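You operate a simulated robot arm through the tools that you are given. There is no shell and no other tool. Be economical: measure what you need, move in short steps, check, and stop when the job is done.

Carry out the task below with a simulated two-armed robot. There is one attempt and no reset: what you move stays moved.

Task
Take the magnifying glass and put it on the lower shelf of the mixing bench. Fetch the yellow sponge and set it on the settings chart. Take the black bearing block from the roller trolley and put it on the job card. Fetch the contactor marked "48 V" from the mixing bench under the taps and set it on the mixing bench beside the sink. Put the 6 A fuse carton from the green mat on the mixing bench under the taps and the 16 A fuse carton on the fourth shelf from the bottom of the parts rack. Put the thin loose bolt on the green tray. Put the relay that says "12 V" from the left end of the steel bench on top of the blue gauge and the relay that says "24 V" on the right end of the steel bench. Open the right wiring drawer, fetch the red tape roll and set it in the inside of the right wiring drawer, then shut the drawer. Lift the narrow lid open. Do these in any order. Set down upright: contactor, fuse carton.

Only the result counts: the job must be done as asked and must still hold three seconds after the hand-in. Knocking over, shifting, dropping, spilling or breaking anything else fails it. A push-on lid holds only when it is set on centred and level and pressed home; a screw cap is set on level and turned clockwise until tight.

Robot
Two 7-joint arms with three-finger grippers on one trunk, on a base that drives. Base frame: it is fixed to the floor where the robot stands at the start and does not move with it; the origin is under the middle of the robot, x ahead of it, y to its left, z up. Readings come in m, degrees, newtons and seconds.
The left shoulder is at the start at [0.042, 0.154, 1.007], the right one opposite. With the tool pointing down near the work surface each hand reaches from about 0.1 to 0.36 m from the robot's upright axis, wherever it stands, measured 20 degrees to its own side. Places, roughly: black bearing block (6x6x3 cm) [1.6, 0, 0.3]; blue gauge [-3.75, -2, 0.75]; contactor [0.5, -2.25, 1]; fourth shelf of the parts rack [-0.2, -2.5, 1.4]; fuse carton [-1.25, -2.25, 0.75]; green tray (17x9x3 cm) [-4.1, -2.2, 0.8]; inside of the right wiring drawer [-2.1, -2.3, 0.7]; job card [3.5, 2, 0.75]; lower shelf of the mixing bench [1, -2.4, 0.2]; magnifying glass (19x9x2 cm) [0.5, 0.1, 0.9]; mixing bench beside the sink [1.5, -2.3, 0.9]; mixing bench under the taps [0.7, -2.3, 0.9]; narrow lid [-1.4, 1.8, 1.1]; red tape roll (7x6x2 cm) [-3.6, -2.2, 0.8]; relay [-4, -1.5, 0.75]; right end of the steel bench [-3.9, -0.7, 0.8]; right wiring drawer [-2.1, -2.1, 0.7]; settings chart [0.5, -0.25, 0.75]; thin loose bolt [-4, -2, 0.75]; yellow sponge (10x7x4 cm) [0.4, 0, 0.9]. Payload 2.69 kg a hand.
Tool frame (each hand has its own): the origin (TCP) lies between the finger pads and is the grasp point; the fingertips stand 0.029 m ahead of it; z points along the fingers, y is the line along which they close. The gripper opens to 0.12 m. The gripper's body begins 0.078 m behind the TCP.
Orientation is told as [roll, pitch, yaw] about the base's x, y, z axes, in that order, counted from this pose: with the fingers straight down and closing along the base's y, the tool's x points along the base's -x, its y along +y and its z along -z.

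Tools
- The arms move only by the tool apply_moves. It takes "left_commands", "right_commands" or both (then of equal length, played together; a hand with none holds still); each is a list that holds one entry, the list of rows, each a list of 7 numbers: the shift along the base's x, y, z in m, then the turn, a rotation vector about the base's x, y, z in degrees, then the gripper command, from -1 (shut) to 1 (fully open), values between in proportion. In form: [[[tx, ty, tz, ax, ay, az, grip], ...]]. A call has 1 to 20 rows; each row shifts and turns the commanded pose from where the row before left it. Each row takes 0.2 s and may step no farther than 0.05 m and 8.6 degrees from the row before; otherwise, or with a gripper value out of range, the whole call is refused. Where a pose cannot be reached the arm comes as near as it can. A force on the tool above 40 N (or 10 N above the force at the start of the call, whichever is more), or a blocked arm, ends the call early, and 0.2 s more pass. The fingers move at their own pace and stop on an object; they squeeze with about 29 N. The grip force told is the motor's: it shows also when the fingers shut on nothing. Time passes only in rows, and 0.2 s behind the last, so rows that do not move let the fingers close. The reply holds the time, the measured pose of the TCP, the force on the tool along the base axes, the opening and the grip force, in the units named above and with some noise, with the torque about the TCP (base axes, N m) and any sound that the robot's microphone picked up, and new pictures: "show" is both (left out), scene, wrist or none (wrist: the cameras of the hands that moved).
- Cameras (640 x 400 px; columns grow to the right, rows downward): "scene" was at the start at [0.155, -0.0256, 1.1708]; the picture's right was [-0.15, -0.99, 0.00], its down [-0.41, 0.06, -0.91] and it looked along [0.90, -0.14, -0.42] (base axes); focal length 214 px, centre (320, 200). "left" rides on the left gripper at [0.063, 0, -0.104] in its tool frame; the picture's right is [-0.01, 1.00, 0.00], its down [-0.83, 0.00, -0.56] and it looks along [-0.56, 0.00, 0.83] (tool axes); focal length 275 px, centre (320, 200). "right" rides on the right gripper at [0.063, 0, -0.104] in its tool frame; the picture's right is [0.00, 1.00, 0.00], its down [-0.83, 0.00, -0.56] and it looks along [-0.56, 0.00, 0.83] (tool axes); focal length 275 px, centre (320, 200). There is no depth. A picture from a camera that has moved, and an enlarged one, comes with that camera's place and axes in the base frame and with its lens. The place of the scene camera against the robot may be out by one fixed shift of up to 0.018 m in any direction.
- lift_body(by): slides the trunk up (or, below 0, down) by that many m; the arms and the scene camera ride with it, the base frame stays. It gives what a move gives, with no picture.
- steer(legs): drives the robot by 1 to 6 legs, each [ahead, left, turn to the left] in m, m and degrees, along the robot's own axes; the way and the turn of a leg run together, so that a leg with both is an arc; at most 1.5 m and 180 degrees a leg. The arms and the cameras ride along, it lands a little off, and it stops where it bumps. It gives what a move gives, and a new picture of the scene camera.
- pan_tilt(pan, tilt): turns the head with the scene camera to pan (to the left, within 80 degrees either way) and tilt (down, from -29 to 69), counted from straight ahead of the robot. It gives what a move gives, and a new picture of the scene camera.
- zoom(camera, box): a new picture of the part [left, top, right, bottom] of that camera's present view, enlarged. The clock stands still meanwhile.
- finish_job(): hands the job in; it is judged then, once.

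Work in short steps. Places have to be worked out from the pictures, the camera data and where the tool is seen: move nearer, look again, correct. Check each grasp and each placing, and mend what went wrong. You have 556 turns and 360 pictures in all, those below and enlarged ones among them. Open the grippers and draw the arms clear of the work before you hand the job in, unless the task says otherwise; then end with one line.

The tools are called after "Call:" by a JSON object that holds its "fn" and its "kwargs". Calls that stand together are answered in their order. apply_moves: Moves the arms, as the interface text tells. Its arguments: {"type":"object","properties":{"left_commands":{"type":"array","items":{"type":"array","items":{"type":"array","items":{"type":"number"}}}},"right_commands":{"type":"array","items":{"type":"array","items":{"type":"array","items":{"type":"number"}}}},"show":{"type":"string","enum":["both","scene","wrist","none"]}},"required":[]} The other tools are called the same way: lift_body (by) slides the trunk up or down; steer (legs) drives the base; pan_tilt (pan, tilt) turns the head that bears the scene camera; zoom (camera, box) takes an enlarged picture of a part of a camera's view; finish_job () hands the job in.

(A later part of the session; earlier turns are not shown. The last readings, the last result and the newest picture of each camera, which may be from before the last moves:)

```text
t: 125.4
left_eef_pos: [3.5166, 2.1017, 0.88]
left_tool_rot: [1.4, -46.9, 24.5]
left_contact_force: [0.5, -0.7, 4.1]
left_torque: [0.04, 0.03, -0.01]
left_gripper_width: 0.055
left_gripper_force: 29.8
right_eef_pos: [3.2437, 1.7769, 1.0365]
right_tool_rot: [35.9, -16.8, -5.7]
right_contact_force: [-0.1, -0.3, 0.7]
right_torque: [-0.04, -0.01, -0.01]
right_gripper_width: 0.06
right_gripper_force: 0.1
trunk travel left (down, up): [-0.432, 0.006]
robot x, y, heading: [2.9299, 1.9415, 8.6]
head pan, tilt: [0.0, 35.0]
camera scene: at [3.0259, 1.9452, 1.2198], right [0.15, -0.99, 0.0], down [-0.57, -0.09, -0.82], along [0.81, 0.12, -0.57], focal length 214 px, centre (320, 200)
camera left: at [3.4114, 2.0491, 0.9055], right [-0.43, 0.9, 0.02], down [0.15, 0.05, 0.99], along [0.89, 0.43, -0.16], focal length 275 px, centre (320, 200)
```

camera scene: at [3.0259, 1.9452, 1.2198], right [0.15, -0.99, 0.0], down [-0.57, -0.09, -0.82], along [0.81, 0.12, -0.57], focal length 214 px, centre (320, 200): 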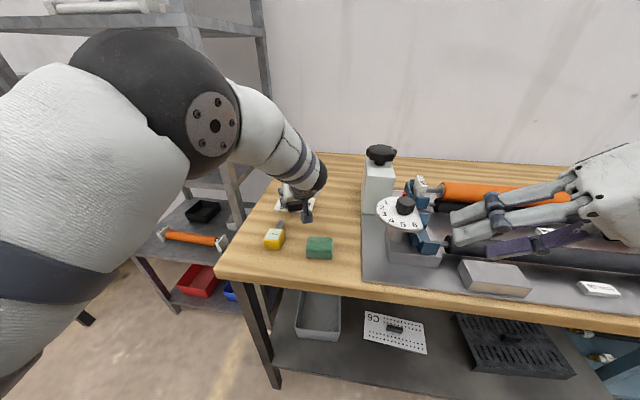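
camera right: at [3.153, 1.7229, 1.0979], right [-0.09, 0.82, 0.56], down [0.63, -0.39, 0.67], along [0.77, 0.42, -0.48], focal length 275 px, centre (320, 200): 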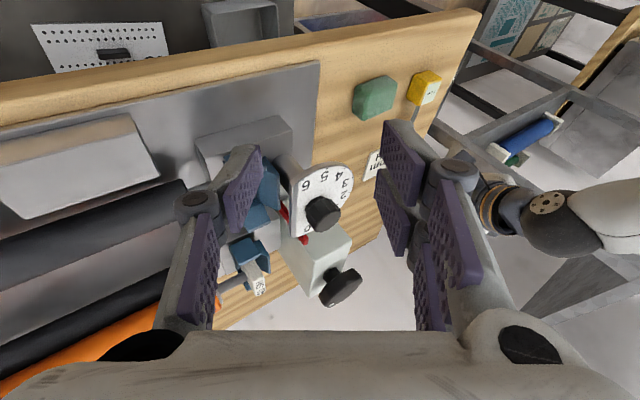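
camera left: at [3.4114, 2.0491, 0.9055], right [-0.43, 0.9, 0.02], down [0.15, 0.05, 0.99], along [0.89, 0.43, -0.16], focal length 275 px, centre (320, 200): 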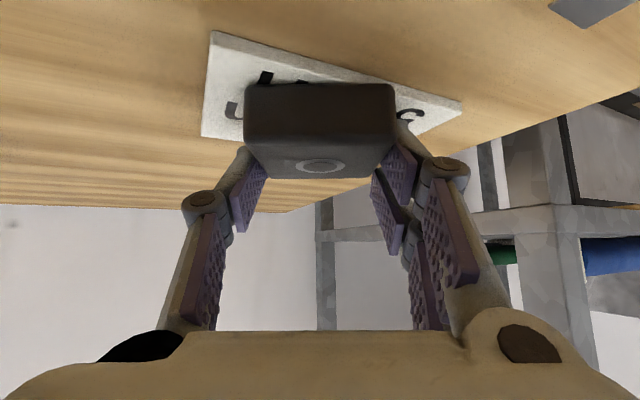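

Contact is just starting. The card's centre is about 15–20 mm farther in, so I lift slightly, shift in, and set down.

Call:
{"fn": "apply_moves", "kwargs": {"left_commands": [[[0, 0, 0.006, 0, 0, 0, -1], [0.017, 0.006, 0, 0, 0, 0, -1], [0, 0, -0.005, 0, 0, 0, -1], [0, 0, -0.002, 0, 0, 0, -1], [0, 0, 0, 0, 0, 0, -1]]], "show": "wrist"}}

```text
t: 126.6
left_eef_pos: [3.5334, 2.1055, 0.8787]
left_tool_rot: [1.7, -47.2, 24.1]
left_contact_force: [-1.2, 1.1, 10.6]
left_torque: [-0.03, 0.14, 0.0]
left_gripper_width: 0.0553
left_gripper_force: 28.7
right_eef_pos: [3.2428, 1.7764, 1.0377]
right_tool_rot: [36.1, -16.7, -5.8]
right_contact_force: [0.5, 0.2, -0.2]
right_torque: [0.01, 0.01, 0.02]
right_gripper_width: 0.06
right_gripper_force: 0.1
trunk travel left (down, up): [-0.432, 0.006]
robot x, y, heading: [2.9304, 1.9403, 8.5]
head pan, tilt: [0.0, 35.0]
camera left: at [3.4267, 2.0533, 0.9049], right [-0.42, 0.91, 0.02], down [0.15, 0.05, 0.99], along [0.89, 0.42, -0.16], focal length 275 px, centre (320, 200)
```

left: 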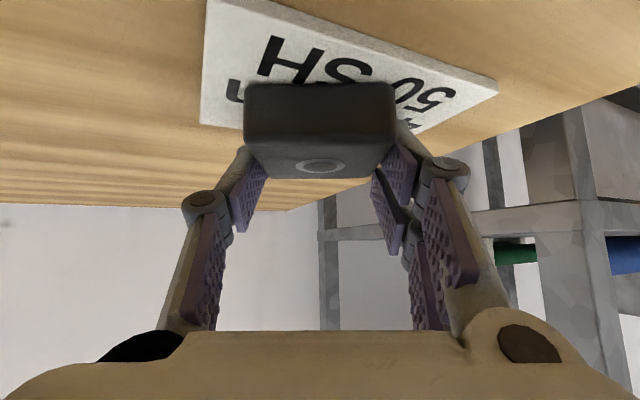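

It is now a bit too deep; I shift back 13 mm and put it down, then release.

Call:
{"fn": "apply_moves", "kwargs": {"left_commands": [[[0, 0, 0.006, 0, 0, 0, -1], [-0.013, 0.0, 0, 0, 0, 0, -1], [0, 0, -0.005, 0, 0, 0, -1], [0, 0, -0.001, 0, 0, 0, -1], [0, 0, 0, 0, 0, 0, -0.3], [0, 0, 0, 0, 0, 0, 0.3], [0, 0, 0, 0, 0, 0, 0.3]]], "show": "wrist"}}

```text
t: 128.2
left_eef_pos: [3.5212, 2.1072, 0.8762]
left_tool_rot: [1.5, -47.0, 24.4]
left_contact_force: [0.9, -2.3, 3.0]
left_torque: [0.1, 0.02, 0.05]
left_gripper_width: 0.0781
left_gripper_force: 0.1
right_eef_pos: [3.2434, 1.7765, 1.0376]
right_tool_rot: [36.1, -16.7, -5.8]
right_contact_force: [-0.7, -0.3, 0.6]
right_torque: [0.01, 0.01, 0.03]
right_gripper_width: 0.06
right_gripper_force: 0.0
trunk travel left (down, up): [-0.432, 0.006]
robot x, y, heading: [2.9276, 1.9395, 8.8]
head pan, tilt: [0.0, 35.0]
camera left: at [3.4148, 2.0541, 0.9033], right [-0.43, 0.9, 0.02], down [0.15, 0.05, 0.99], along [0.89, 0.42, -0.16], focal length 275 px, centre (320, 200)
```

left: 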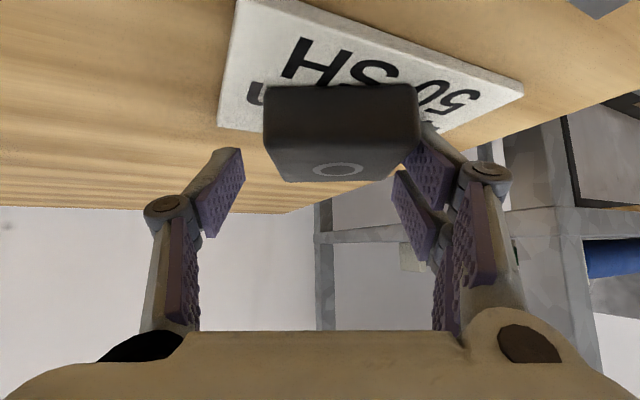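

The card was dragged along about 16 mm when I shifted. I close on the block again and slide both back ahead by the same amount.

Call:
{"fn": "apply_moves", "kwargs": {"left_commands": [[[0, 0, 0, 0, 0, 0, -1], [0, 0, 0, 0, 0, 0, -1], [0.005, -0.001, 0, 0, 0, 0, -1], [0.005, -0.001, 0, 0, 0, 0, -1], [0.005, -0.001, 0, 0, 0, 0, -1], [0, 0, 0, 0, 0, 0, -1]]], "show": "wrist"}}

```text
t: 129.6
left_eef_pos: [3.5352, 2.1021, 0.8794]
left_tool_rot: [1.7, -47.3, 24.0]
left_contact_force: [-3.9, 1.7, 16.0]
left_torque: [0.19, 0.17, 0.03]
left_gripper_width: 0.0553
left_gripper_force: 28.5
right_eef_pos: [3.2434, 1.776, 1.0371]
right_tool_rot: [36.1, -17.0, -5.7]
right_contact_force: [-0.2, -0.3, -0.7]
right_torque: [-0.02, -0.02, -0.02]
right_gripper_width: 0.0599
right_gripper_force: 0.0
trunk travel left (down, up): [-0.432, 0.006]
robot x, y, heading: [2.9302, 1.9403, 8.7]
head pan, tilt: [0.0, 35.0]
camera left: at [3.4289, 2.0502, 0.9047], right [-0.42, 0.91, 0.02], down [0.15, 0.05, 0.99], along [0.89, 0.42, -0.16], focal length 275 px, centre (320, 200)
```

left: 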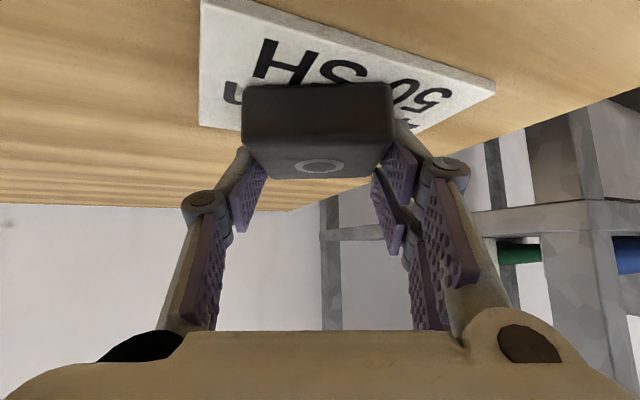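

The card is back at its original place. I unload the downward press, open slowly and rise.

Call:
{"fn": "apply_moves", "kwargs": {"left_commands": [[[0, 0, 0.002, 0, 0, 0, -1], [0, 0, 0.0, 0, 0, 0, -0.1], [0, 0, 0.0, 0, 0, 0, 0.1], [0, 0, 0.0, 0, 0, 0, 0.4], [-0.01, -0.005, 0.01, 0, 0, 0, 0.6], [-0.02, -0.01, 0.03, 0, 0, 0, 0.6], [-0.02, -0.01, 0.03, 0, 0, 0, 0.6], [-0.02, 0, 0.04, 0, 0, 0, 0.6]]], "show": "both"}}

```text
t: 131.4
left_eef_pos: [3.4662, 2.0787, 0.9851]
left_tool_rot: [1.5, -46.3, 24.1]
left_contact_force: [0.2, -0.4, 0.0]
left_torque: [-0.02, -0.01, -0.01]
left_gripper_width: 0.096
left_gripper_force: 0.0
right_eef_pos: [3.2445, 1.7782, 1.0349]
right_tool_rot: [35.9, -16.5, -5.6]
right_contact_force: [0.6, -0.3, 0.0]
right_torque: [-0.02, 0.01, -0.02]
right_gripper_width: 0.06
right_gripper_force: 0.1
trunk travel left (down, up): [-0.432, 0.006]
robot x, y, heading: [2.9309, 1.9423, 8.5]
head pan, tilt: [0.0, 35.0]
camera scene: at [3.0283, 1.9497, 1.2256], right [0.19, -0.98, 0.0], down [-0.5, -0.1, -0.86], along [0.84, 0.16, -0.51], focal length 214 px, centre (320, 200)
camera left: at [3.3594, 2.0261, 1.0112], right [-0.42, 0.91, 0.02], down [0.16, 0.05, 0.98], along [0.89, 0.42, -0.17], focal length 275 px, centre (320, 200)
```

scene: 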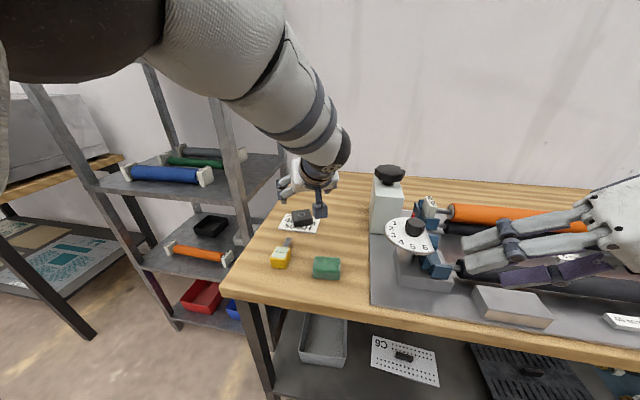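
left: 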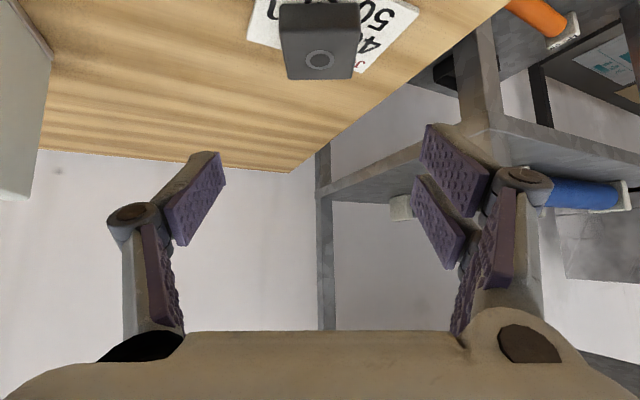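

Call:
{"fn": "zoom", "kwargs": {"camera": "scene", "box": [240, 180, 400, 280]}}

```text
4.00 times, centred on (320, 230) of scene
camera zoom: at [3.0283, 1.9497, 1.2256], right [0.19, -0.98, 0.0], down [-0.5, -0.1, -0.86], along [0.84, 0.16, -0.51], focal length 858 px, centre (320, 80)
```

zoom: 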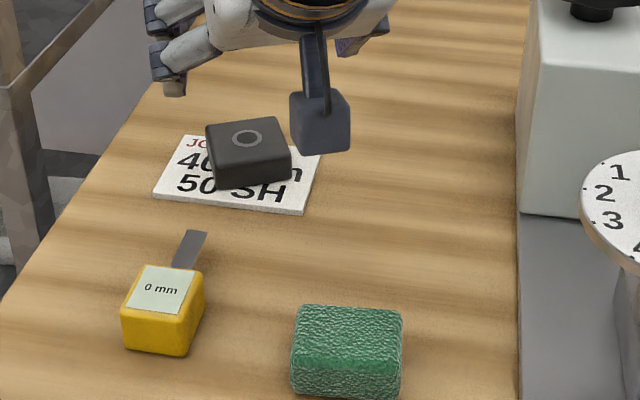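

The block lies flat on the card. I back away and bring both arms to a neutral, tool-down posture for travelling.

Call:
{"fn": "steer", "kwargs": {"legs": [[-0.6, 0, 0]]}}

Call:
{"fn": "apply_moves", "kwargs": {"left_commands": [[[-0.02, 0.0, 0.02, -3.1, 7, -1.5, 1], [-0.02, 0.0, 0.02, -3.1, 7, -1.5, 1], [-0.02, 0.0, 0.02, -3.1, 7, -1.5, 1], [-0.02, 0, 0.02, -3.1, 7, -1.5, 1], [-0.02, 0, 0.02, -3.1, 7, -1.5, 1], [-0.02, 0, 0.02, -3.1, 7, -1.5, 1], [0, 0, 0, 0, 0, -3, 1], [0, 0, 0, 0, 0, -3, 1]]], "right_commands": [[[0, 0, 0, 0, 8.3, 0, 0.5], [0, 0, 0, 0, 8.3, 0, 0.5], [0, 0, 0, -7.2, 0, 0, 0.5], [0, 0, 0, -7.2, 0, 0, 0.5], [0, 0, 0, -7.2, 0, 0, 0.5], [0, 0, 0, -7.2, 0, 0, 0.5], [0, 0, 0, -7.2, 0, 0, 0.5], [0, 0, 0, 0, 0, 0, 0.5]]], "show": "none"}}

```text
t: 134.8
left_eef_pos: [2.88, 1.9891, 0.9897]
left_tool_rot: [1.7, -47.0, 24.5]
left_contact_force: [0.3, 0.2, 0.8]
left_torque: [0.03, 0.0, -0.02]
left_gripper_width: 0.0958
left_gripper_force: 0.1
right_eef_pos: [2.6603, 1.688, 1.0371]
right_tool_rot: [36.1, -16.6, -5.4]
right_contact_force: [0.0, -0.4, -0.2]
right_torque: [0.04, -0.01, 0.02]
right_gripper_width: 0.0599
right_gripper_force: 0.1
trunk travel left (down, up): [-0.432, 0.006]
robot x, y, heading: [2.3467, 1.8505, 8.9]
head pan, tilt: [0.0, 35.0]
camera scene: at [2.4431, 1.8597, 1.2276], right [0.2, -0.98, 0.0], down [-0.49, -0.1, -0.87], along [0.85, 0.17, -0.5], focal length 214 px, centre (320, 200)
```

scene: 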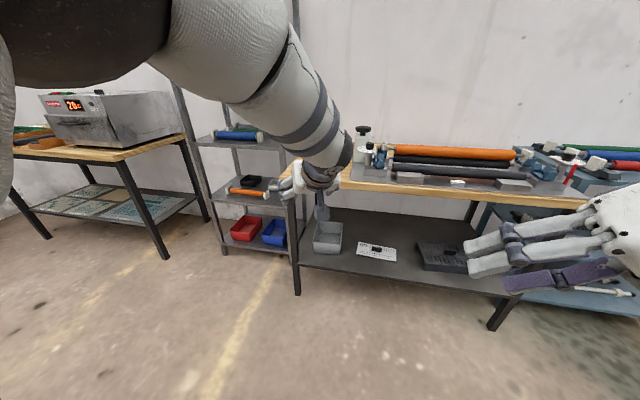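

```text
t: 136.6
left_eef_pos: [2.7595, 1.9906, 1.1095]
left_tool_rot: [-1.5, -1.1, 10.2]
left_contact_force: [-0.4, -0.2, -0.1]
left_torque: [0.02, 0.02, -0.01]
left_gripper_width: 0.1201
left_gripper_force: 0.1
right_eef_pos: [2.661, 1.6869, 1.0359]
right_tool_rot: [-1.4, -3.0, -4.0]
right_contact_force: [0.7, 0.0, 0.4]
right_torque: [0.03, 0.02, 0.0]
right_gripper_width: 0.0902
right_gripper_force: 0.0
trunk travel left (down, up): [-0.432, 0.006]
robot x, y, heading: [2.3444, 1.8489, 8.7]
head pan, tilt: [0.0, 35.0]
```

Arms are neutral. I turn to face -x and look for the route to the narrow lid at about (-1.4, 1.8).

Call:
{"fn": "pan_tilt", "kwargs": {"pan": 0, "tilt": 18}}

Call:
{"fn": "steer", "kwargs": {"legs": [[0, 0, 171]]}}

```text
t: 137.4
left_eef_pos: [2.761, 1.9903, 1.1092]
left_tool_rot: [-1.6, -1.1, 10.2]
left_contact_force: [-0.3, 0.7, -0.2]
left_torque: [-0.01, -0.01, -0.01]
left_gripper_width: 0.1201
left_gripper_force: 0.0
right_eef_pos: [2.6606, 1.6868, 1.0355]
right_tool_rot: [-1.4, -3.2, -4.0]
right_contact_force: [0.1, 1.1, 0.9]
right_torque: [-0.04, -0.02, 0.0]
right_gripper_width: 0.0901
right_gripper_force: 0.0
trunk travel left (down, up): [-0.432, 0.006]
robot x, y, heading: [2.3484, 1.8517, 8.9]
head pan, tilt: [0.0, 18.0]
camera scene: at [2.4469, 1.8564, 1.2467], right [0.16, -0.99, 0.0], down [-0.31, -0.05, -0.95], along [0.94, 0.15, -0.31], focal length 214 px, centre (320, 200)
```

scene: 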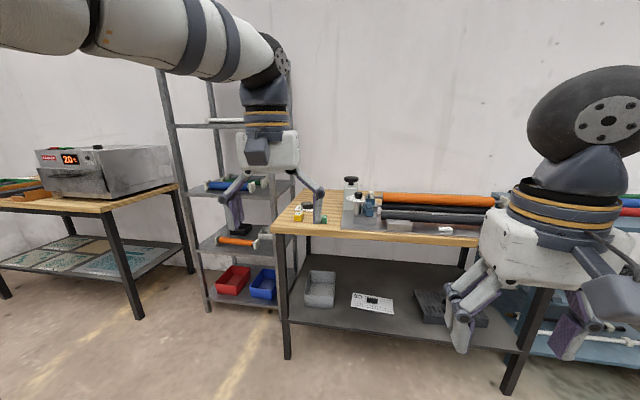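

```text
t: 144.7
left_eef_pos: [1.9117, 1.7824, 1.11]
left_tool_rot: [-1.4, -1.1, -179.1]
left_contact_force: [-0.2, 0.2, 0.3]
left_torque: [-0.02, 0.04, 0.02]
left_gripper_width: 0.1203
left_gripper_force: 0.1
right_eef_pos: [2.0592, 2.0644, 1.0354]
right_tool_rot: [-1.5, -3.1, 166.7]
right_contact_force: [0.1, 0.2, -0.3]
right_torque: [0.01, 0.0, 0.0]
right_gripper_width: 0.0896
right_gripper_force: 0.0
trunk travel left (down, up): [-0.432, 0.006]
robot x, y, heading: [2.3465, 1.8532, 179.8]
head pan, tilt: [0.0, 18.0]
camera scene: at [2.2411, 1.8409, 1.2468], right [0.01, 1.0, 0.0], down [0.31, 0.0, -0.95], along [-0.95, 0.01, -0.31], focal length 214 px, centre (320, 200)
```

scene: 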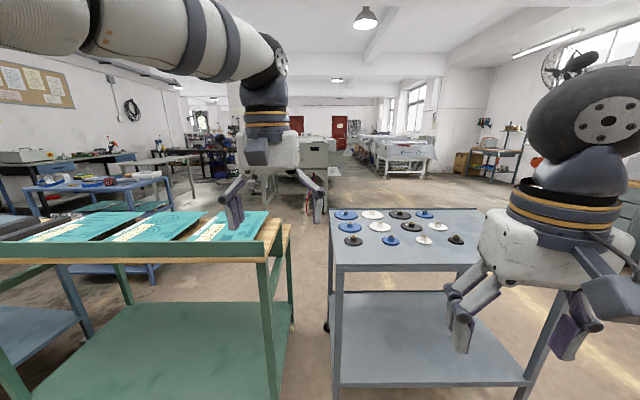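

Two trolleys block the direct way. I look to the right for a passage around the gray one.

Call:
{"fn": "pan_tilt", "kwargs": {"pan": -45, "tilt": 25}}

```text
t: 145.9
left_eef_pos: [1.9112, 1.782, 1.1101]
left_tool_rot: [-1.4, -1.1, -179.2]
left_contact_force: [1.2, 0.0, -0.5]
left_torque: [-0.04, 0.0, -0.02]
left_gripper_width: 0.12
left_gripper_force: 0.1
right_eef_pos: [2.0601, 2.0638, 1.0365]
right_tool_rot: [-1.3, -3.1, 166.7]
right_contact_force: [0.1, 0.0, -0.2]
right_torque: [0.0, 0.03, 0.0]
right_gripper_width: 0.09
right_gripper_force: 0.0
trunk travel left (down, up): [-0.432, 0.006]
robot x, y, heading: [2.3458, 1.8513, 179.9]
head pan, tilt: [-45.0, 25.0]
camera scene: at [2.2696, 1.9058, 1.2354], right [0.71, 0.7, 0.0], down [0.3, -0.3, -0.91], along [-0.64, 0.64, -0.42], focal length 214 px, centre (320, 200)
```

scene: 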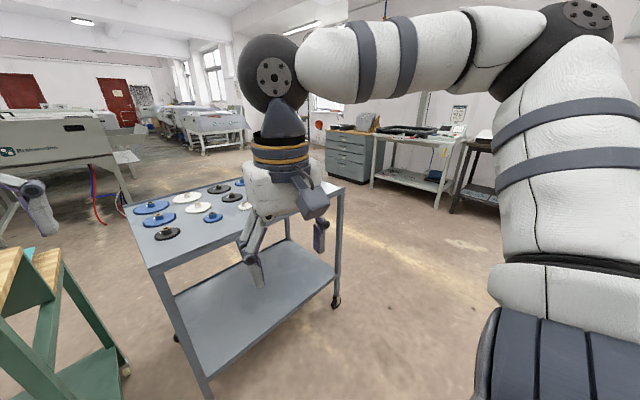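

The floor to the right of the gray trolley is open. I go around it along y≈3.2.

Call:
{"fn": "steer", "kwargs": {"legs": [[0, -1.35, 0], [1.5, 0, 0], [0.6, 0, 0]]}}

Call:
{"fn": "pan_tilt", "kwargs": {"pan": 35, "tilt": 18}}

```text
t: 166.3
left_eef_pos: [-0.2042, 3.116, 1.1097]
left_tool_rot: [-1.5, -1.2, -179.3]
left_contact_force: [0.2, -0.1, -0.3]
left_torque: [0.01, -0.01, 0.0]
left_gripper_width: 0.12
left_gripper_force: 0.1
right_eef_pos: [-0.0551, 3.3985, 1.0361]
right_tool_rot: [-1.4, -3.1, 166.5]
right_contact_force: [0.3, 0.0, 0.5]
right_torque: [0.02, 0.04, 0.02]
right_gripper_width: 0.0901
right_gripper_force: 0.1
trunk travel left (down, up): [-0.432, 0.006]
robot x, y, heading: [0.2276, 3.1817, 179.5]
head pan, tilt: [-45.0, 25.0]
camera scene: at [0.154, 3.2386, 1.2354], right [0.71, 0.7, 0.0], down [0.3, -0.3, -0.91], along [-0.63, 0.65, -0.42], focal length 214 px, centre (320, 200)
```

scene: 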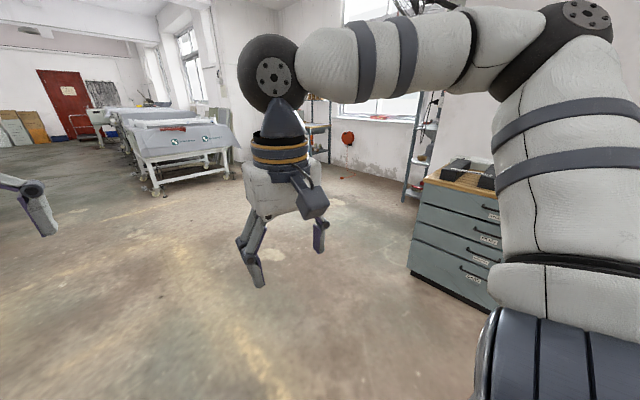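

```text
t: 167.8
left_eef_pos: [-0.2047, 3.1166, 1.1099]
left_tool_rot: [-1.5, -1.1, -179.4]
left_contact_force: [-0.3, 0.3, 0.0]
left_torque: [-0.01, 0.0, 0.0]
left_gripper_width: 0.1202
left_gripper_force: 0.0
right_eef_pos: [-0.0552, 3.3987, 1.0354]
right_tool_rot: [-1.3, -3.2, 166.4]
right_contact_force: [0.6, 0.1, 0.0]
right_torque: [0.01, 0.01, -0.02]
right_gripper_width: 0.0903
right_gripper_force: 0.1
trunk travel left (down, up): [-0.432, 0.006]
robot x, y, heading: [0.2273, 3.1836, 179.3]
head pan, tilt: [35.0, 18.0]
camera scene: at [0.1417, 3.1201, 1.2468], right [-0.56, 0.83, 0.0], down [0.26, 0.17, -0.95], along [-0.79, -0.54, -0.31], focal length 214 px, centre (320, 200)
```

scene: 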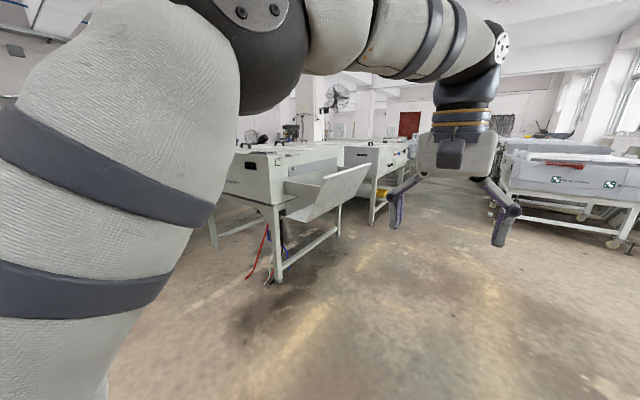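

Call:
{"fn": "zoom", "kwargs": {"camera": "scene", "box": [200, 100, 440, 250]}}

```text
2.67 times, centred on (320, 175) of scene
camera zoom: at [0.1417, 3.1201, 1.2468], right [-0.56, 0.83, 0.0], down [0.26, 0.17, -0.95], along [-0.79, -0.54, -0.31], focal length 572 px, centre (320, 267)
```

zoom: 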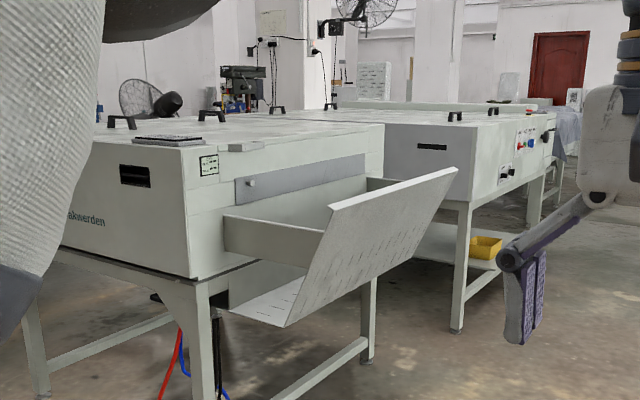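

The machine with lids on its top is at left. I drive on to x≈-1.2 and turn to face it (toward -y).

Call:
{"fn": "steer", "kwargs": {"legs": [[1.45, 0, 0], [0, 0, 90]]}}

Call:
{"fn": "pan_tilt", "kwargs": {"pan": 0, "tilt": 15}}

```text
t: 178.8
left_eef_pos: [-1.1537, 2.7737, 1.1102]
left_tool_rot: [-1.4, -1.1, -89.9]
left_contact_force: [0.4, 0.8, 0.1]
left_torque: [0.0, 0.01, -0.01]
left_gripper_width: 0.1197
left_gripper_force: 0.0
right_eef_pos: [-1.4351, 2.9263, 1.0359]
right_tool_rot: [-1.4, -3.1, -104.1]
right_contact_force: [0.1, -0.1, 0.5]
right_torque: [-0.01, 0.04, 0.01]
right_gripper_width: 0.0899
right_gripper_force: 0.0
trunk travel left (down, up): [-0.432, 0.006]
robot x, y, heading: [-1.2177, 3.2091, -90.8]
head pan, tilt: [35.0, 18.0]
camera scene: at [-1.1667, 3.1088, 1.2468], right [-0.83, -0.56, 0.0], down [-0.17, 0.26, -0.95], along [0.53, -0.79, -0.31], focal length 214 px, centre (320, 200)
```

scene: 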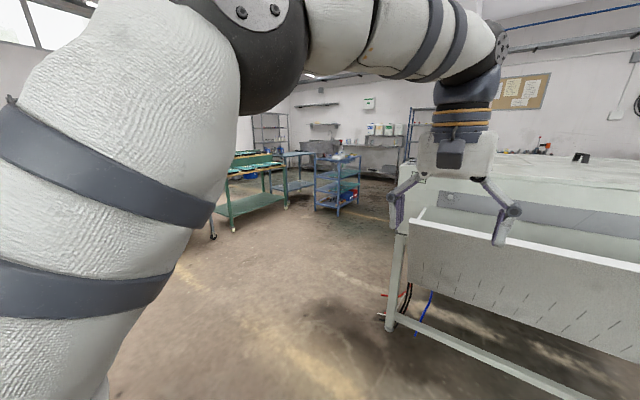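

```text
t: 179.8
left_eef_pos: [-1.154, 2.7738, 1.1096]
left_tool_rot: [-1.5, -1.1, -89.8]
left_contact_force: [-0.1, -0.4, 0.2]
left_torque: [-0.02, 0.02, 0.04]
left_gripper_width: 0.12
left_gripper_force: 0.0
right_eef_pos: [-1.4349, 2.9251, 1.0348]
right_tool_rot: [-1.4, -3.2, -104.0]
right_contact_force: [0.2, 0.0, 1.1]
right_torque: [-0.02, -0.01, 0.0]
right_gripper_width: 0.0901
right_gripper_force: 0.0
trunk travel left (down, up): [-0.432, 0.006]
robot x, y, heading: [-1.2164, 3.2082, -91.2]
head pan, tilt: [0.0, 15.0]
camera scene: at [-1.2204, 3.0928, 1.2517], right [-1.0, 0.02, 0.0], down [0.0, 0.26, -0.97], along [-0.02, -0.97, -0.26], focal length 214 px, centre (320, 200)
```

scene: 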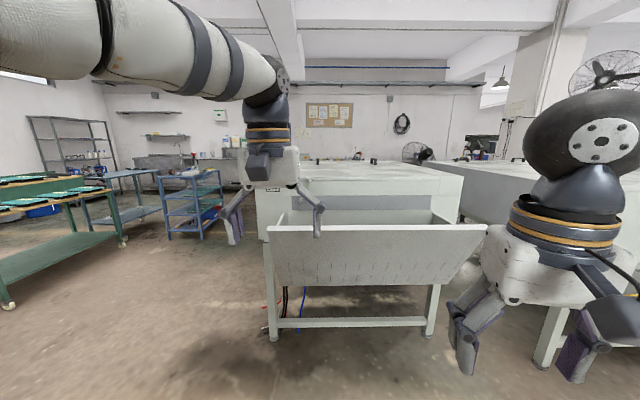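

Call:
{"fn": "zoom", "kwargs": {"camera": "scene", "box": [250, 130, 490, 280]}}

```text
2.67 times, centred on (370, 205) of scene
camera zoom: at [-1.2204, 3.0928, 1.2517], right [-1.0, 0.02, 0.0], down [0.0, 0.26, -0.97], along [-0.02, -0.97, -0.26], focal length 572 px, centre (187, 187)
```

zoom: 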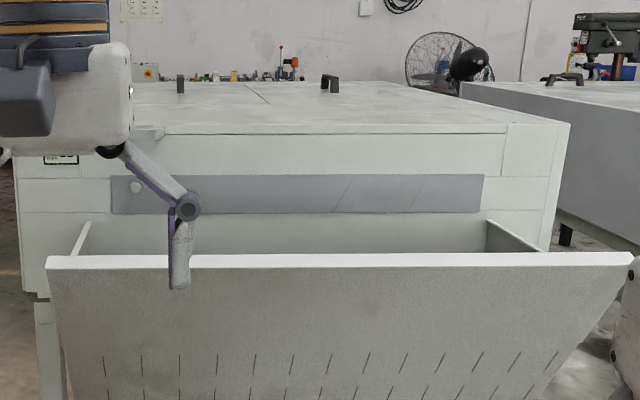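

The lid handles look to be on the far (-y) side of the machine. I drive around its +x end through the corridor and look from the other side.

Call:
{"fn": "steer", "kwargs": {"legs": [[0, 0.95, 1], [1.5, 0, 0], [1.0, 0, 0], [0, 0, -120]]}}

Call:
{"fn": "pan_tilt", "kwargs": {"pan": 0, "tilt": 15}}

```text
t: 204.4
left_eef_pos: [-0.6063, 0.8553, 1.1101]
left_tool_rot: [-1.4, -1.1, 152.2]
left_contact_force: [-0.6, -0.3, 0.0]
left_torque: [0.05, -0.01, -0.01]
left_gripper_width: 0.1198
left_gripper_force: 0.1
right_eef_pos: [-0.34, 1.0308, 1.0361]
right_tool_rot: [-1.4, -3.2, 137.9]
right_contact_force: [-0.9, 0.6, -0.4]
right_torque: [0.02, 0.0, -0.02]
right_gripper_width: 0.0902
right_gripper_force: 0.1
trunk travel left (down, up): [-0.432, 0.006]
robot x, y, heading: [-0.1948, 0.7062, 150.9]
head pan, tilt: [0.0, 15.0]
camera scene: at [-0.2845, 0.7463, 1.2517], right [0.49, 0.87, 0.0], down [0.23, -0.13, -0.97], along [-0.84, 0.47, -0.26], focal length 214 px, centre (320, 200)
```

scene: 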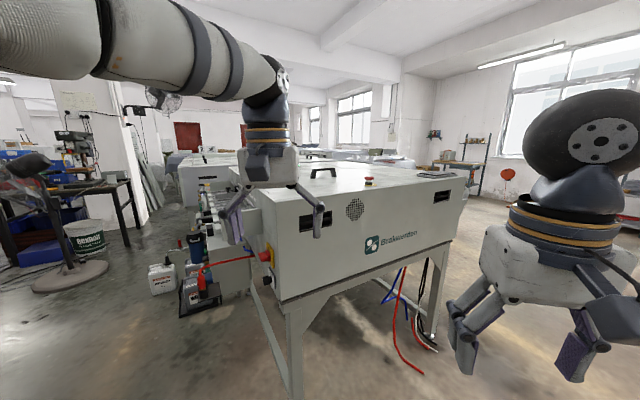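

```text
t: 205.0
left_eef_pos: [-0.6074, 0.8555, 1.11]
left_tool_rot: [-1.5, -1.0, 152.1]
left_contact_force: [0.8, -0.6, 0.1]
left_torque: [0.01, -0.03, 0.01]
left_gripper_width: 0.12
left_gripper_force: 0.1
right_eef_pos: [-0.3408, 1.0316, 1.0361]
right_tool_rot: [-1.4, -3.2, 137.9]
right_contact_force: [0.3, -0.1, -0.5]
right_torque: [-0.02, 0.03, 0.01]
right_gripper_width: 0.0901
right_gripper_force: 0.0
trunk travel left (down, up): [-0.432, 0.006]
robot x, y, heading: [-0.1924, 0.7091, 150.9]
head pan, tilt: [0.0, 15.0]
camera scene: at [-0.2845, 0.7462, 1.2517], right [0.49, 0.87, 0.0], down [0.23, -0.13, -0.97], along [-0.84, 0.47, -0.26], focal length 214 px, centre (320, 200)
```

scene: 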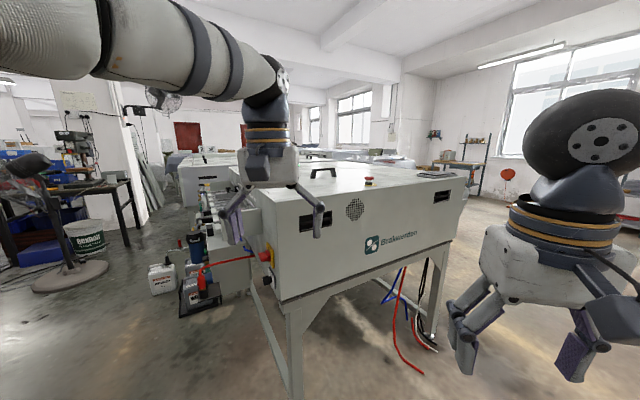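

Call:
{"fn": "zoom", "kwargs": {"camera": "scene", "box": [140, 140, 460, 340]}}

```text
2.00 times, centred on (300, 240) of scene
camera zoom: at [-0.2845, 0.7462, 1.2517], right [0.49, 0.87, 0.0], down [0.23, -0.13, -0.97], along [-0.84, 0.47, -0.26], focal length 429 px, centre (360, 120)
```

zoom: 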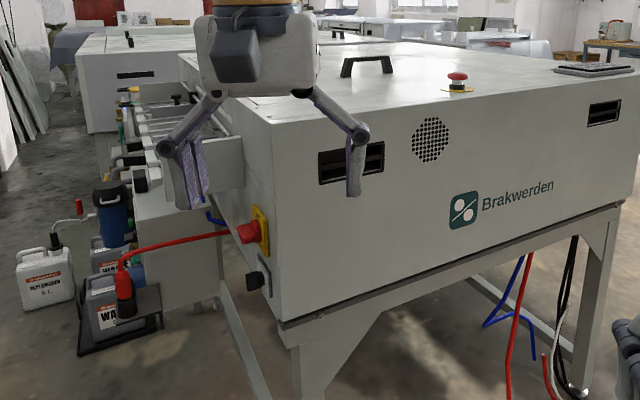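

The left hand hides the top. I turn the body right and pan the head left to see the lids.

Call:
{"fn": "steer", "kwargs": {"legs": [[0, 0, -50]]}}

Call:
{"fn": "pan_tilt", "kwargs": {"pan": 38, "tilt": 15}}

```text
t: 207.7
left_eef_pos: [-0.3405, 1.1214, 1.111]
left_tool_rot: [-1.5, -1.2, 101.5]
left_contact_force: [0.1, -0.1, -0.9]
left_torque: [0.02, 0.01, -0.02]
left_gripper_width: 0.1199
left_gripper_force: 0.1
right_eef_pos: [-0.0378, 1.0262, 1.0365]
right_tool_rot: [-1.3, -3.1, 87.3]
right_contact_force: [0.1, 0.4, -0.5]
right_torque: [-0.01, 0.04, -0.01]
right_gripper_width: 0.0903
right_gripper_force: 0.0
trunk travel left (down, up): [-0.432, 0.006]
robot x, y, heading: [-0.1977, 0.7082, 100.2]
head pan, tilt: [0.0, 15.0]
camera scene: at [-0.2124, 0.7977, 1.2517], right [0.98, 0.18, 0.0], down [0.05, -0.25, -0.97], along [-0.17, 0.95, -0.26], focal length 214 px, centre (320, 200)
```

scene: 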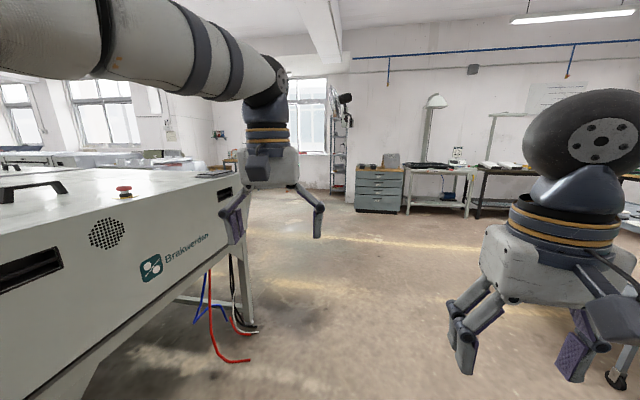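

```text
t: 208.8
left_eef_pos: [-0.3415, 1.12, 1.1104]
left_tool_rot: [-1.5, -1.1, 101.5]
left_contact_force: [-0.5, 1.2, -0.4]
left_torque: [0.0, 0.01, 0.01]
left_gripper_width: 0.1201
left_gripper_force: 0.0
right_eef_pos: [-0.0367, 1.0267, 1.0368]
right_tool_rot: [-1.4, -3.0, 87.3]
right_contact_force: [0.2, 0.1, 0.1]
right_torque: [-0.01, 0.01, 0.01]
right_gripper_width: 0.0904
right_gripper_force: 0.0
trunk travel left (down, up): [-0.432, 0.006]
robot x, y, heading: [-0.1912, 0.7095, 100.1]
head pan, tilt: [38.0, 15.0]
camera scene: at [-0.2654, 0.7681, 1.2517], right [0.67, 0.75, 0.0], down [0.19, -0.17, -0.97], along [-0.72, 0.64, -0.26], focal length 214 px, centre (320, 200)
```

scene: 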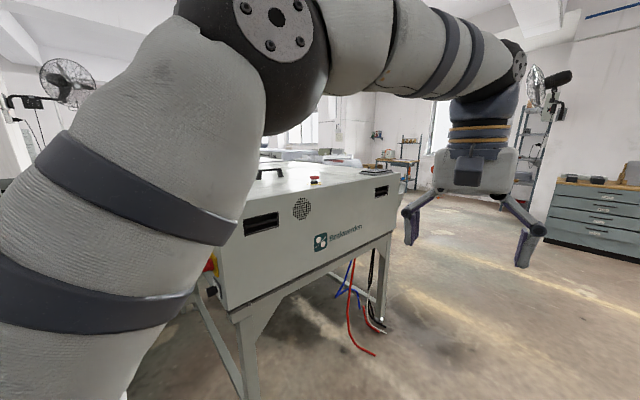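

I turn to face the machine's +x end squarely and view its top from there, first swinging the left hand lower out of the view.

Call:
{"fn": "steer", "kwargs": {"legs": [[0.5, 0.0, 0], [0, -0.1, 80]]}}

Call:
{"fn": "apply_moves", "kwargs": {"left_commands": [[[0.03, -0.02, -0.04, 0, 0, 0, 1], [0.03, -0.02, -0.04, 0, 0, 0, 1], [0.03, -0.02, -0.04, 0, 0, 0, 1], [0, 0, -0.04, 0, 0, 0, 1], [0, 0, -0.04, 0, 0, 0, 1]]], "show": "none"}}

Call:
{"fn": "pan_tilt", "kwargs": {"pan": 0, "tilt": 15}}

```text
t: 215.1
left_eef_pos: [-0.6549, 1.2052, 1.1113]
left_tool_rot: [-1.5, -1.0, -179.4]
left_contact_force: [-0.4, 0.7, -0.1]
left_torque: [0.03, -0.01, -0.02]
left_gripper_width: 0.1201
left_gripper_force: 0.0
right_eef_pos: [-0.5049, 1.4868, 1.0356]
right_tool_rot: [-1.4, -3.2, 166.3]
right_contact_force: [-0.8, -0.1, -0.5]
right_torque: [0.03, -0.04, -0.02]
right_gripper_width: 0.0901
right_gripper_force: 0.1
trunk travel left (down, up): [-0.432, 0.006]
robot x, y, heading: [-0.2245, 1.2724, 179.6]
head pan, tilt: [38.0, 15.0]
camera scene: at [-0.306, 1.203, 1.2517], right [-0.61, 0.8, 0.0], down [0.21, 0.16, -0.97], along [-0.77, -0.59, -0.26], focal length 214 px, centre (320, 200)
```

scene: 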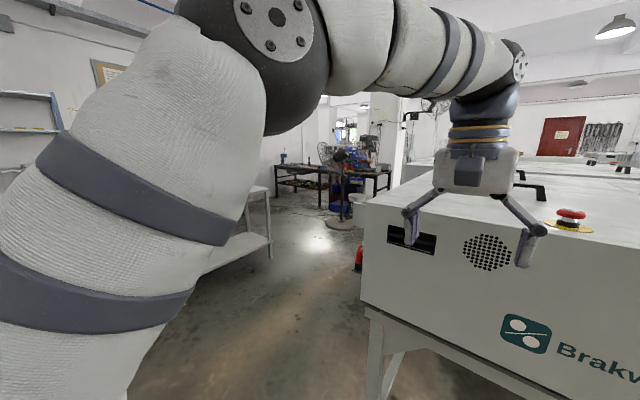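

```text
refused: row 1 steps farther than a row can; nothing moved
```

```text
t: 216.1
left_eef_pos: [-0.6546, 1.2049, 1.1109]
left_tool_rot: [-1.5, -1.1, -179.3]
left_contact_force: [0.6, 0.1, 0.5]
left_torque: [0.02, 0.02, 0.0]
left_gripper_width: 0.1199
left_gripper_force: 0.0
right_eef_pos: [-0.5047, 1.4867, 1.0359]
right_tool_rot: [-1.3, -3.1, 166.3]
right_contact_force: [-0.4, -0.1, -0.5]
right_torque: [0.03, -0.01, 0.02]
right_gripper_width: 0.0897
right_gripper_force: 0.1
trunk travel left (down, up): [-0.432, 0.006]
robot x, y, heading: [-0.2234, 1.2686, 179.3]
head pan, tilt: [0.0, 15.0]
camera scene: at [-0.3251, 1.2607, 1.2517], right [0.01, 1.0, 0.0], down [0.26, 0.0, -0.97], along [-0.97, 0.01, -0.26], focal length 214 px, centre (320, 200)
```

scene: 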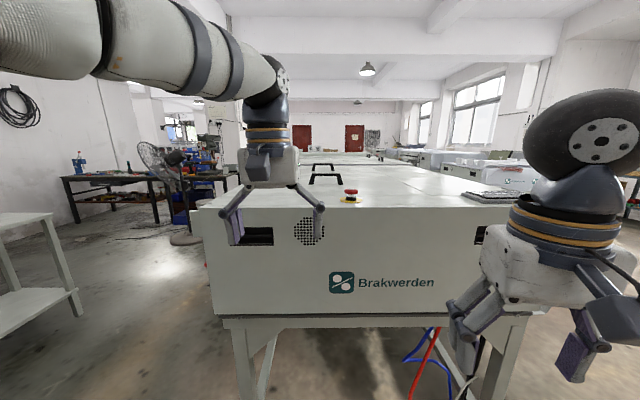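

Call:
{"fn": "zoom", "kwargs": {"camera": "scene", "box": [240, 130, 500, 240]}}

```text
2.46 times, centred on (370, 185) of scene
camera zoom: at [-0.3251, 1.2607, 1.2517], right [0.01, 1.0, 0.0], down [0.26, 0.0, -0.97], along [-0.97, 0.01, -0.26], focal length 528 px, centre (197, 237)
```

zoom: 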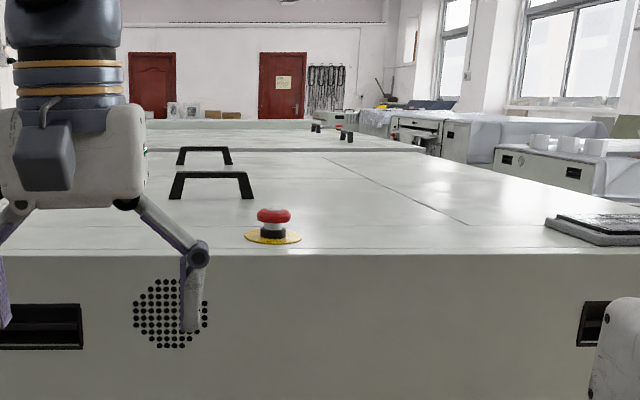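

The top shows seams: two lids with handles at y≈1.3, and a strip at y≈1.65–2.1, which may be the narrow lid, with a small tab at its edge. I raise both hands above the top level and slide to y≈1.95 to look closer.

Call:
{"fn": "apply_moves", "kwargs": {"left_commands": [[[0.02, -0.03, 0.02, 0, 0, 0, 1], [0.02, -0.03, 0.02, 0, 0, 0, 1], [0.02, -0.03, 0.02, 0, 0, 0, 1], [0, 0, 0.03, 0, 0, 0, 1], [0, 0, 0, 0, 0, 0, 1]]], "right_commands": [[[0, 0, 0.035, 0, 0, 3, 0.5], [0, 0, 0.035, 0, 0, 3, 0.5], [0, 0, 0.035, 0, 0, 3, 0.5], [0, 0, 0.035, 0, 0, 3, 0.5], [0, 0, 0, 0, 0, 0, 0.5]]], "show": "none"}}

Call:
{"fn": "steer", "kwargs": {"legs": [[0, -0.65, 0]]}}

Call:
{"fn": "zoom", "kwargs": {"camera": "scene", "box": [160, 120, 480, 320]}}

```text
t: 217.3
left_eef_pos: [-0.5933, 1.1132, 1.1997]
left_tool_rot: [-1.6, -1.1, -179.4]
left_contact_force: [0.2, -0.2, 0.1]
left_torque: [0.02, -0.03, -0.02]
left_gripper_width: 0.1201
left_gripper_force: 0.0
right_eef_pos: [-0.5056, 1.4858, 1.177]
right_tool_rot: [-1.5, -3.1, 178.4]
right_contact_force: [0.7, 0.0, -0.6]
right_torque: [0.0, -0.01, -0.01]
right_gripper_width: 0.0902
right_gripper_force: 0.1
trunk travel left (down, up): [-0.432, 0.006]
robot x, y, heading: [-0.2187, 1.2731, 179.3]
head pan, tilt: [0.0, 15.0]
```

```text
t: 222.8
left_eef_pos: [-0.5872, 1.7625, 1.2012]
left_tool_rot: [-1.5, -1.2, -179.0]
left_contact_force: [0.2, -0.2, -0.2]
left_torque: [0.02, 0.02, 0.01]
left_gripper_width: 0.1199
left_gripper_force: 0.1
right_eef_pos: [-0.5013, 2.1362, 1.1765]
right_tool_rot: [-1.4, -3.1, 178.7]
right_contact_force: [0.3, 0.3, -0.1]
right_torque: [0.0, -0.04, 0.02]
right_gripper_width: 0.0902
right_gripper_force: 0.0
trunk travel left (down, up): [-0.432, 0.006]
robot x, y, heading: [-0.2155, 1.922, 180.1]
head pan, tilt: [0.0, 15.0]
camera scene: at [-0.3194, 1.9115, 1.2517], right [0.0, 1.0, 0.0], down [0.26, 0.0, -0.97], along [-0.97, 0.0, -0.26], focal length 214 px, centre (320, 200)
```

scene: 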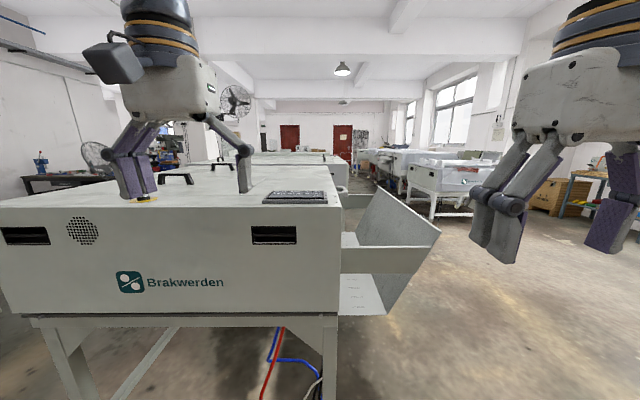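

```text
2.00 times, centred on (320, 220) of scene
camera zoom: at [-0.3194, 1.9115, 1.2517], right [0.0, 1.0, 0.0], down [0.26, 0.0, -0.97], along [-0.97, 0.0, -0.26], focal length 429 px, centre (320, 160)
```

zoom: 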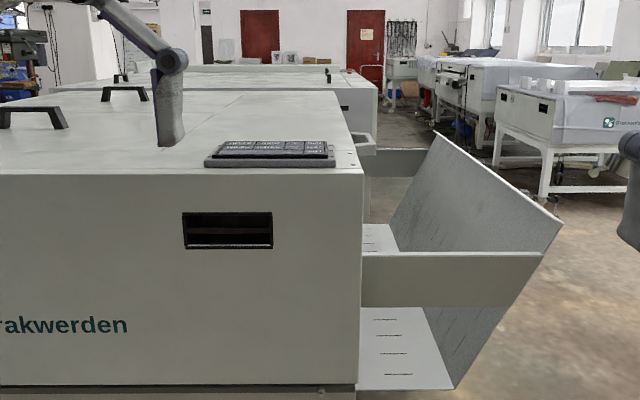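

Call:
{"fn": "zoom", "kwargs": {"camera": "scene", "box": [260, 160, 380, 235]}}

```text
5.33 times, centred on (320, 198) of scene
camera zoom: at [-0.3194, 1.9115, 1.2517], right [0.0, 1.0, 0.0], down [0.26, 0.0, -0.97], along [-0.97, 0.0, -0.26], focal length 1144 px, centre (320, 213)
```

zoom: 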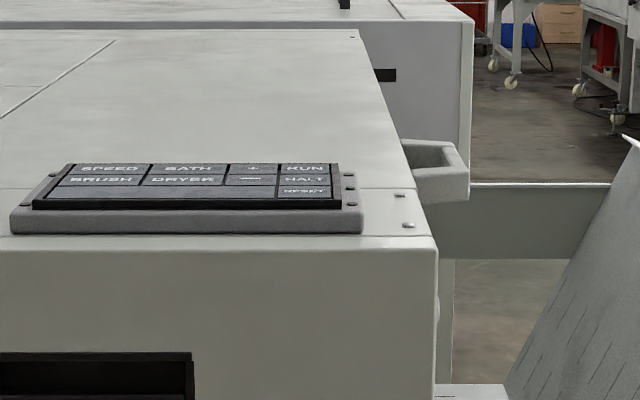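

The narrow lid is the strip (y≈1.65–1.97) with a D-shaped handle at its +y edge, near (-1.09, 2.0, 1.07). I'll lift that handle from beneath with the right hand's closed fingers pointing forward; first I tilt the right hand forward in free space.

Call:
{"fn": "apply_moves", "kwargs": {"right_commands": [[[0, 0, 0, 0, 8.2, 0, 0], [0, 0, 0, 0, 8.2, 0, -0.5], [0, 0, 0, 0, 8.2, 0, -1], [-0.01, 0, -0.01, 0, 8.2, 0, -1], [-0.01, 0, -0.01, 0, 8.2, 0, -1], [-0.01, 0, -0.01, 0, 8.2, 0, -1], [-0.01, 0, -0.01, 0, 8.2, 0, -1], [-0.01, 0, -0.01, 0, 8.2, 0, -1], [-0.01, 0, -0.01, 0, 8.2, 0, -1], [-0.01, 0, -0.01, 0, 6, 0, -1], [0, 0, 0, 0, 0, 0, -1]]], "show": "both"}}

```text
t: 225.2
left_eef_pos: [-0.5855, 1.7628, 1.2013]
left_tool_rot: [-1.5, -1.2, -179.0]
left_contact_force: [-0.4, -0.1, 0.1]
left_torque: [-0.01, 0.01, -0.01]
left_gripper_width: 0.1198
left_gripper_force: 0.2
right_eef_pos: [-0.6312, 2.1276, 1.1675]
right_tool_rot: [8.7, -82.9, 169.8]
right_contact_force: [0.3, -0.5, 0.6]
right_torque: [-0.02, -0.01, -0.01]
right_gripper_width: 0.0004
right_gripper_force: 28.8
right hand out of reach, approached as far as the arm can: row 7, 8, 9, 10
trunk travel left (down, up): [-0.432, 0.006]
robot x, y, heading: [-0.2161, 1.918, 179.9]
head pan, tilt: [0.0, 15.0]
camera scene: at [-0.3191, 1.9113, 1.2518], right [0.0, 1.0, 0.0], down [0.26, 0.0, -0.97], along [-0.97, 0.0, -0.26], focal length 214 px, centre (320, 200)
camera right: at [-0.5202, 2.1232, 1.1169], right [-0.03, -1.0, 0.01], down [0.45, 0.0, 0.89], along [-0.89, 0.03, 0.45], focal length 275 px, centre (320, 200)
```

scene: 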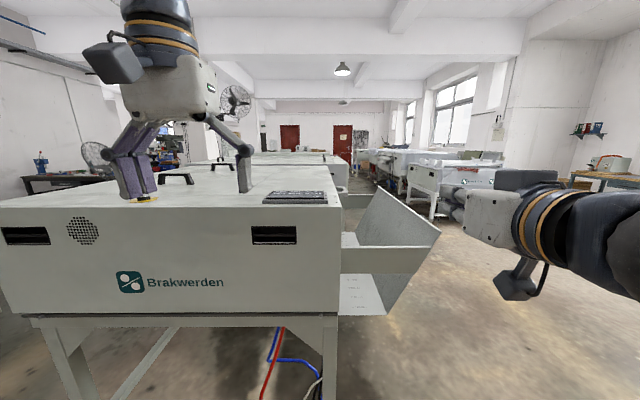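
right: 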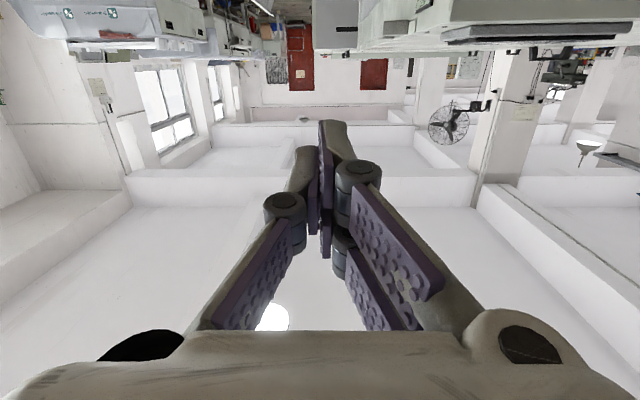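

The right hand points forward now. I yaw it 24° so the hand body stays outside the machine, then drive nearer and look again.

Call:
{"fn": "apply_moves", "kwargs": {"right_commands": [[[0, 0.01, 0, 0, 0, 8, -1], [0, 0.01, 0, 0, 0, 8, -1], [0, 0.01, 0, 0, 0, 8, -1], [0, 0, 0, 0, 0, 0, -1]]], "show": "none"}}

Call:
{"fn": "pan_tilt", "kwargs": {"pan": -10, "tilt": 25}}

Call:
{"fn": "steer", "kwargs": {"legs": [[0.33, 0.05, 0]]}}

```text
t: 226.2
left_eef_pos: [-0.5864, 1.7615, 1.2007]
left_tool_rot: [-1.6, -1.2, -179.0]
left_contact_force: [-0.1, -0.2, -0.1]
left_torque: [0.01, 0.0, -0.02]
left_gripper_width: 0.1201
left_gripper_force: 0.2
right_eef_pos: [-0.6322, 2.1587, 1.1671]
right_tool_rot: [8.9, -82.9, -166.5]
right_contact_force: [0.5, -0.8, 0.8]
right_torque: [0.0, 0.0, 0.0]
right_gripper_width: 0.0002
right_gripper_force: 28.2
trunk travel left (down, up): [-0.432, 0.006]
robot x, y, heading: [-0.2149, 1.9224, 179.9]
head pan, tilt: [0.0, 15.0]
```

```text
t: 226.9
left_eef_pos: [-0.5865, 1.7621, 1.1998]
left_tool_rot: [-1.5, -1.1, -178.9]
left_contact_force: [-0.5, 0.0, -0.1]
left_torque: [0.03, 0.0, 0.02]
left_gripper_width: 0.1198
left_gripper_force: 0.0
right_eef_pos: [-0.6323, 2.1595, 1.1683]
right_tool_rot: [8.5, -82.7, -166.1]
right_contact_force: [1.5, 0.5, -0.7]
right_torque: [-0.01, 0.0, -0.03]
right_gripper_width: 0.0
right_gripper_force: 29.1
trunk travel left (down, up): [-0.432, 0.006]
robot x, y, heading: [-0.2164, 1.921, 179.4]
head pan, tilt: [-10.0, 25.0]
camera scene: at [-0.3167, 1.9272, 1.2355], right [0.18, 0.98, 0.0], down [0.42, -0.08, -0.91], along [-0.89, 0.16, -0.42], focal length 214 px, centre (320, 200)
```

scene: 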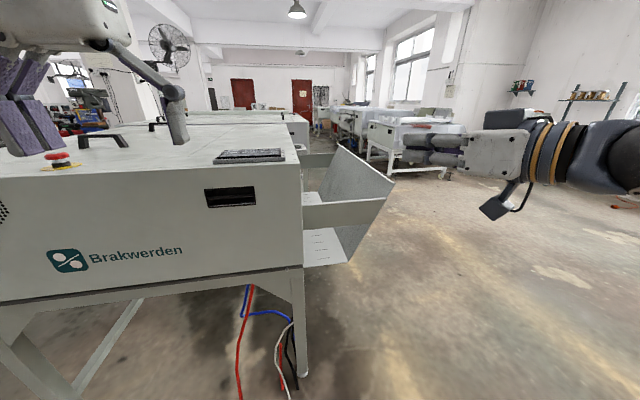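

```text
t: 229.1
left_eef_pos: [-0.9169, 1.7141, 1.2008]
left_tool_rot: [-1.6, -1.1, -179.0]
left_contact_force: [0.2, -0.4, -0.5]
left_torque: [-0.01, -0.01, 0.01]
left_gripper_width: 0.1197
left_gripper_force: 0.1
right_eef_pos: [-0.9622, 2.1108, 1.168]
right_tool_rot: [8.7, -82.8, -166.3]
right_contact_force: [0.0, 1.0, -0.7]
right_torque: [0.02, 0.01, -0.04]
right_gripper_width: 0.0
right_gripper_force: 28.4
trunk travel left (down, up): [-0.432, 0.006]
robot x, y, heading: [-0.5464, 1.8726, 179.7]
head pan, tilt: [-10.0, 25.0]
camera scene: at [-0.647, 1.8782, 1.2354], right [0.18, 0.98, 0.0], down [0.42, -0.08, -0.91], along [-0.89, 0.16, -0.42], focal length 214 px, centre (320, 200)
```

scene: 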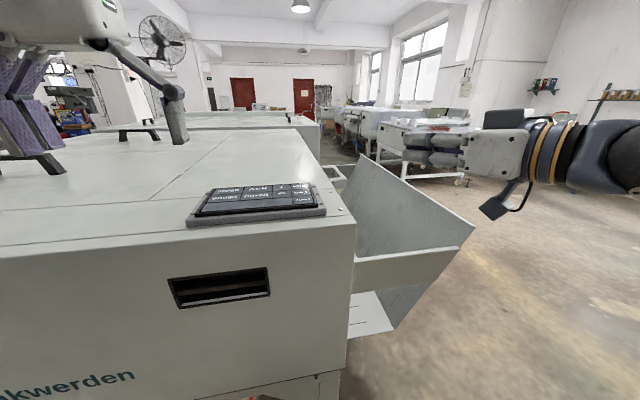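

Call:
{"fn": "zoom", "kwargs": {"camera": "scene", "box": [250, 140, 410, 240]}}

```text
4.00 times, centred on (330, 190) of scene
camera zoom: at [-0.647, 1.8782, 1.2354], right [0.18, 0.98, 0.0], down [0.42, -0.08, -0.91], along [-0.89, 0.16, -0.42], focal length 858 px, centre (280, 240)
```

zoom: 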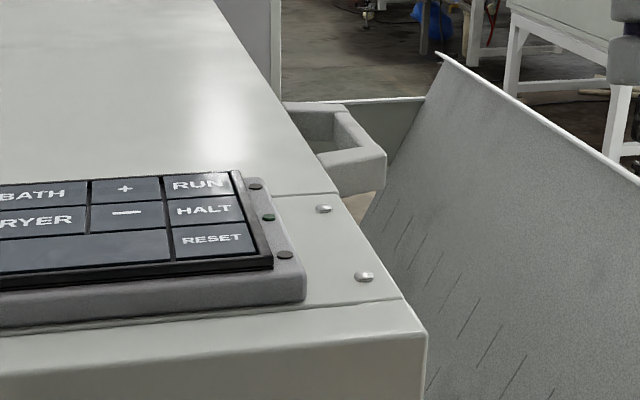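

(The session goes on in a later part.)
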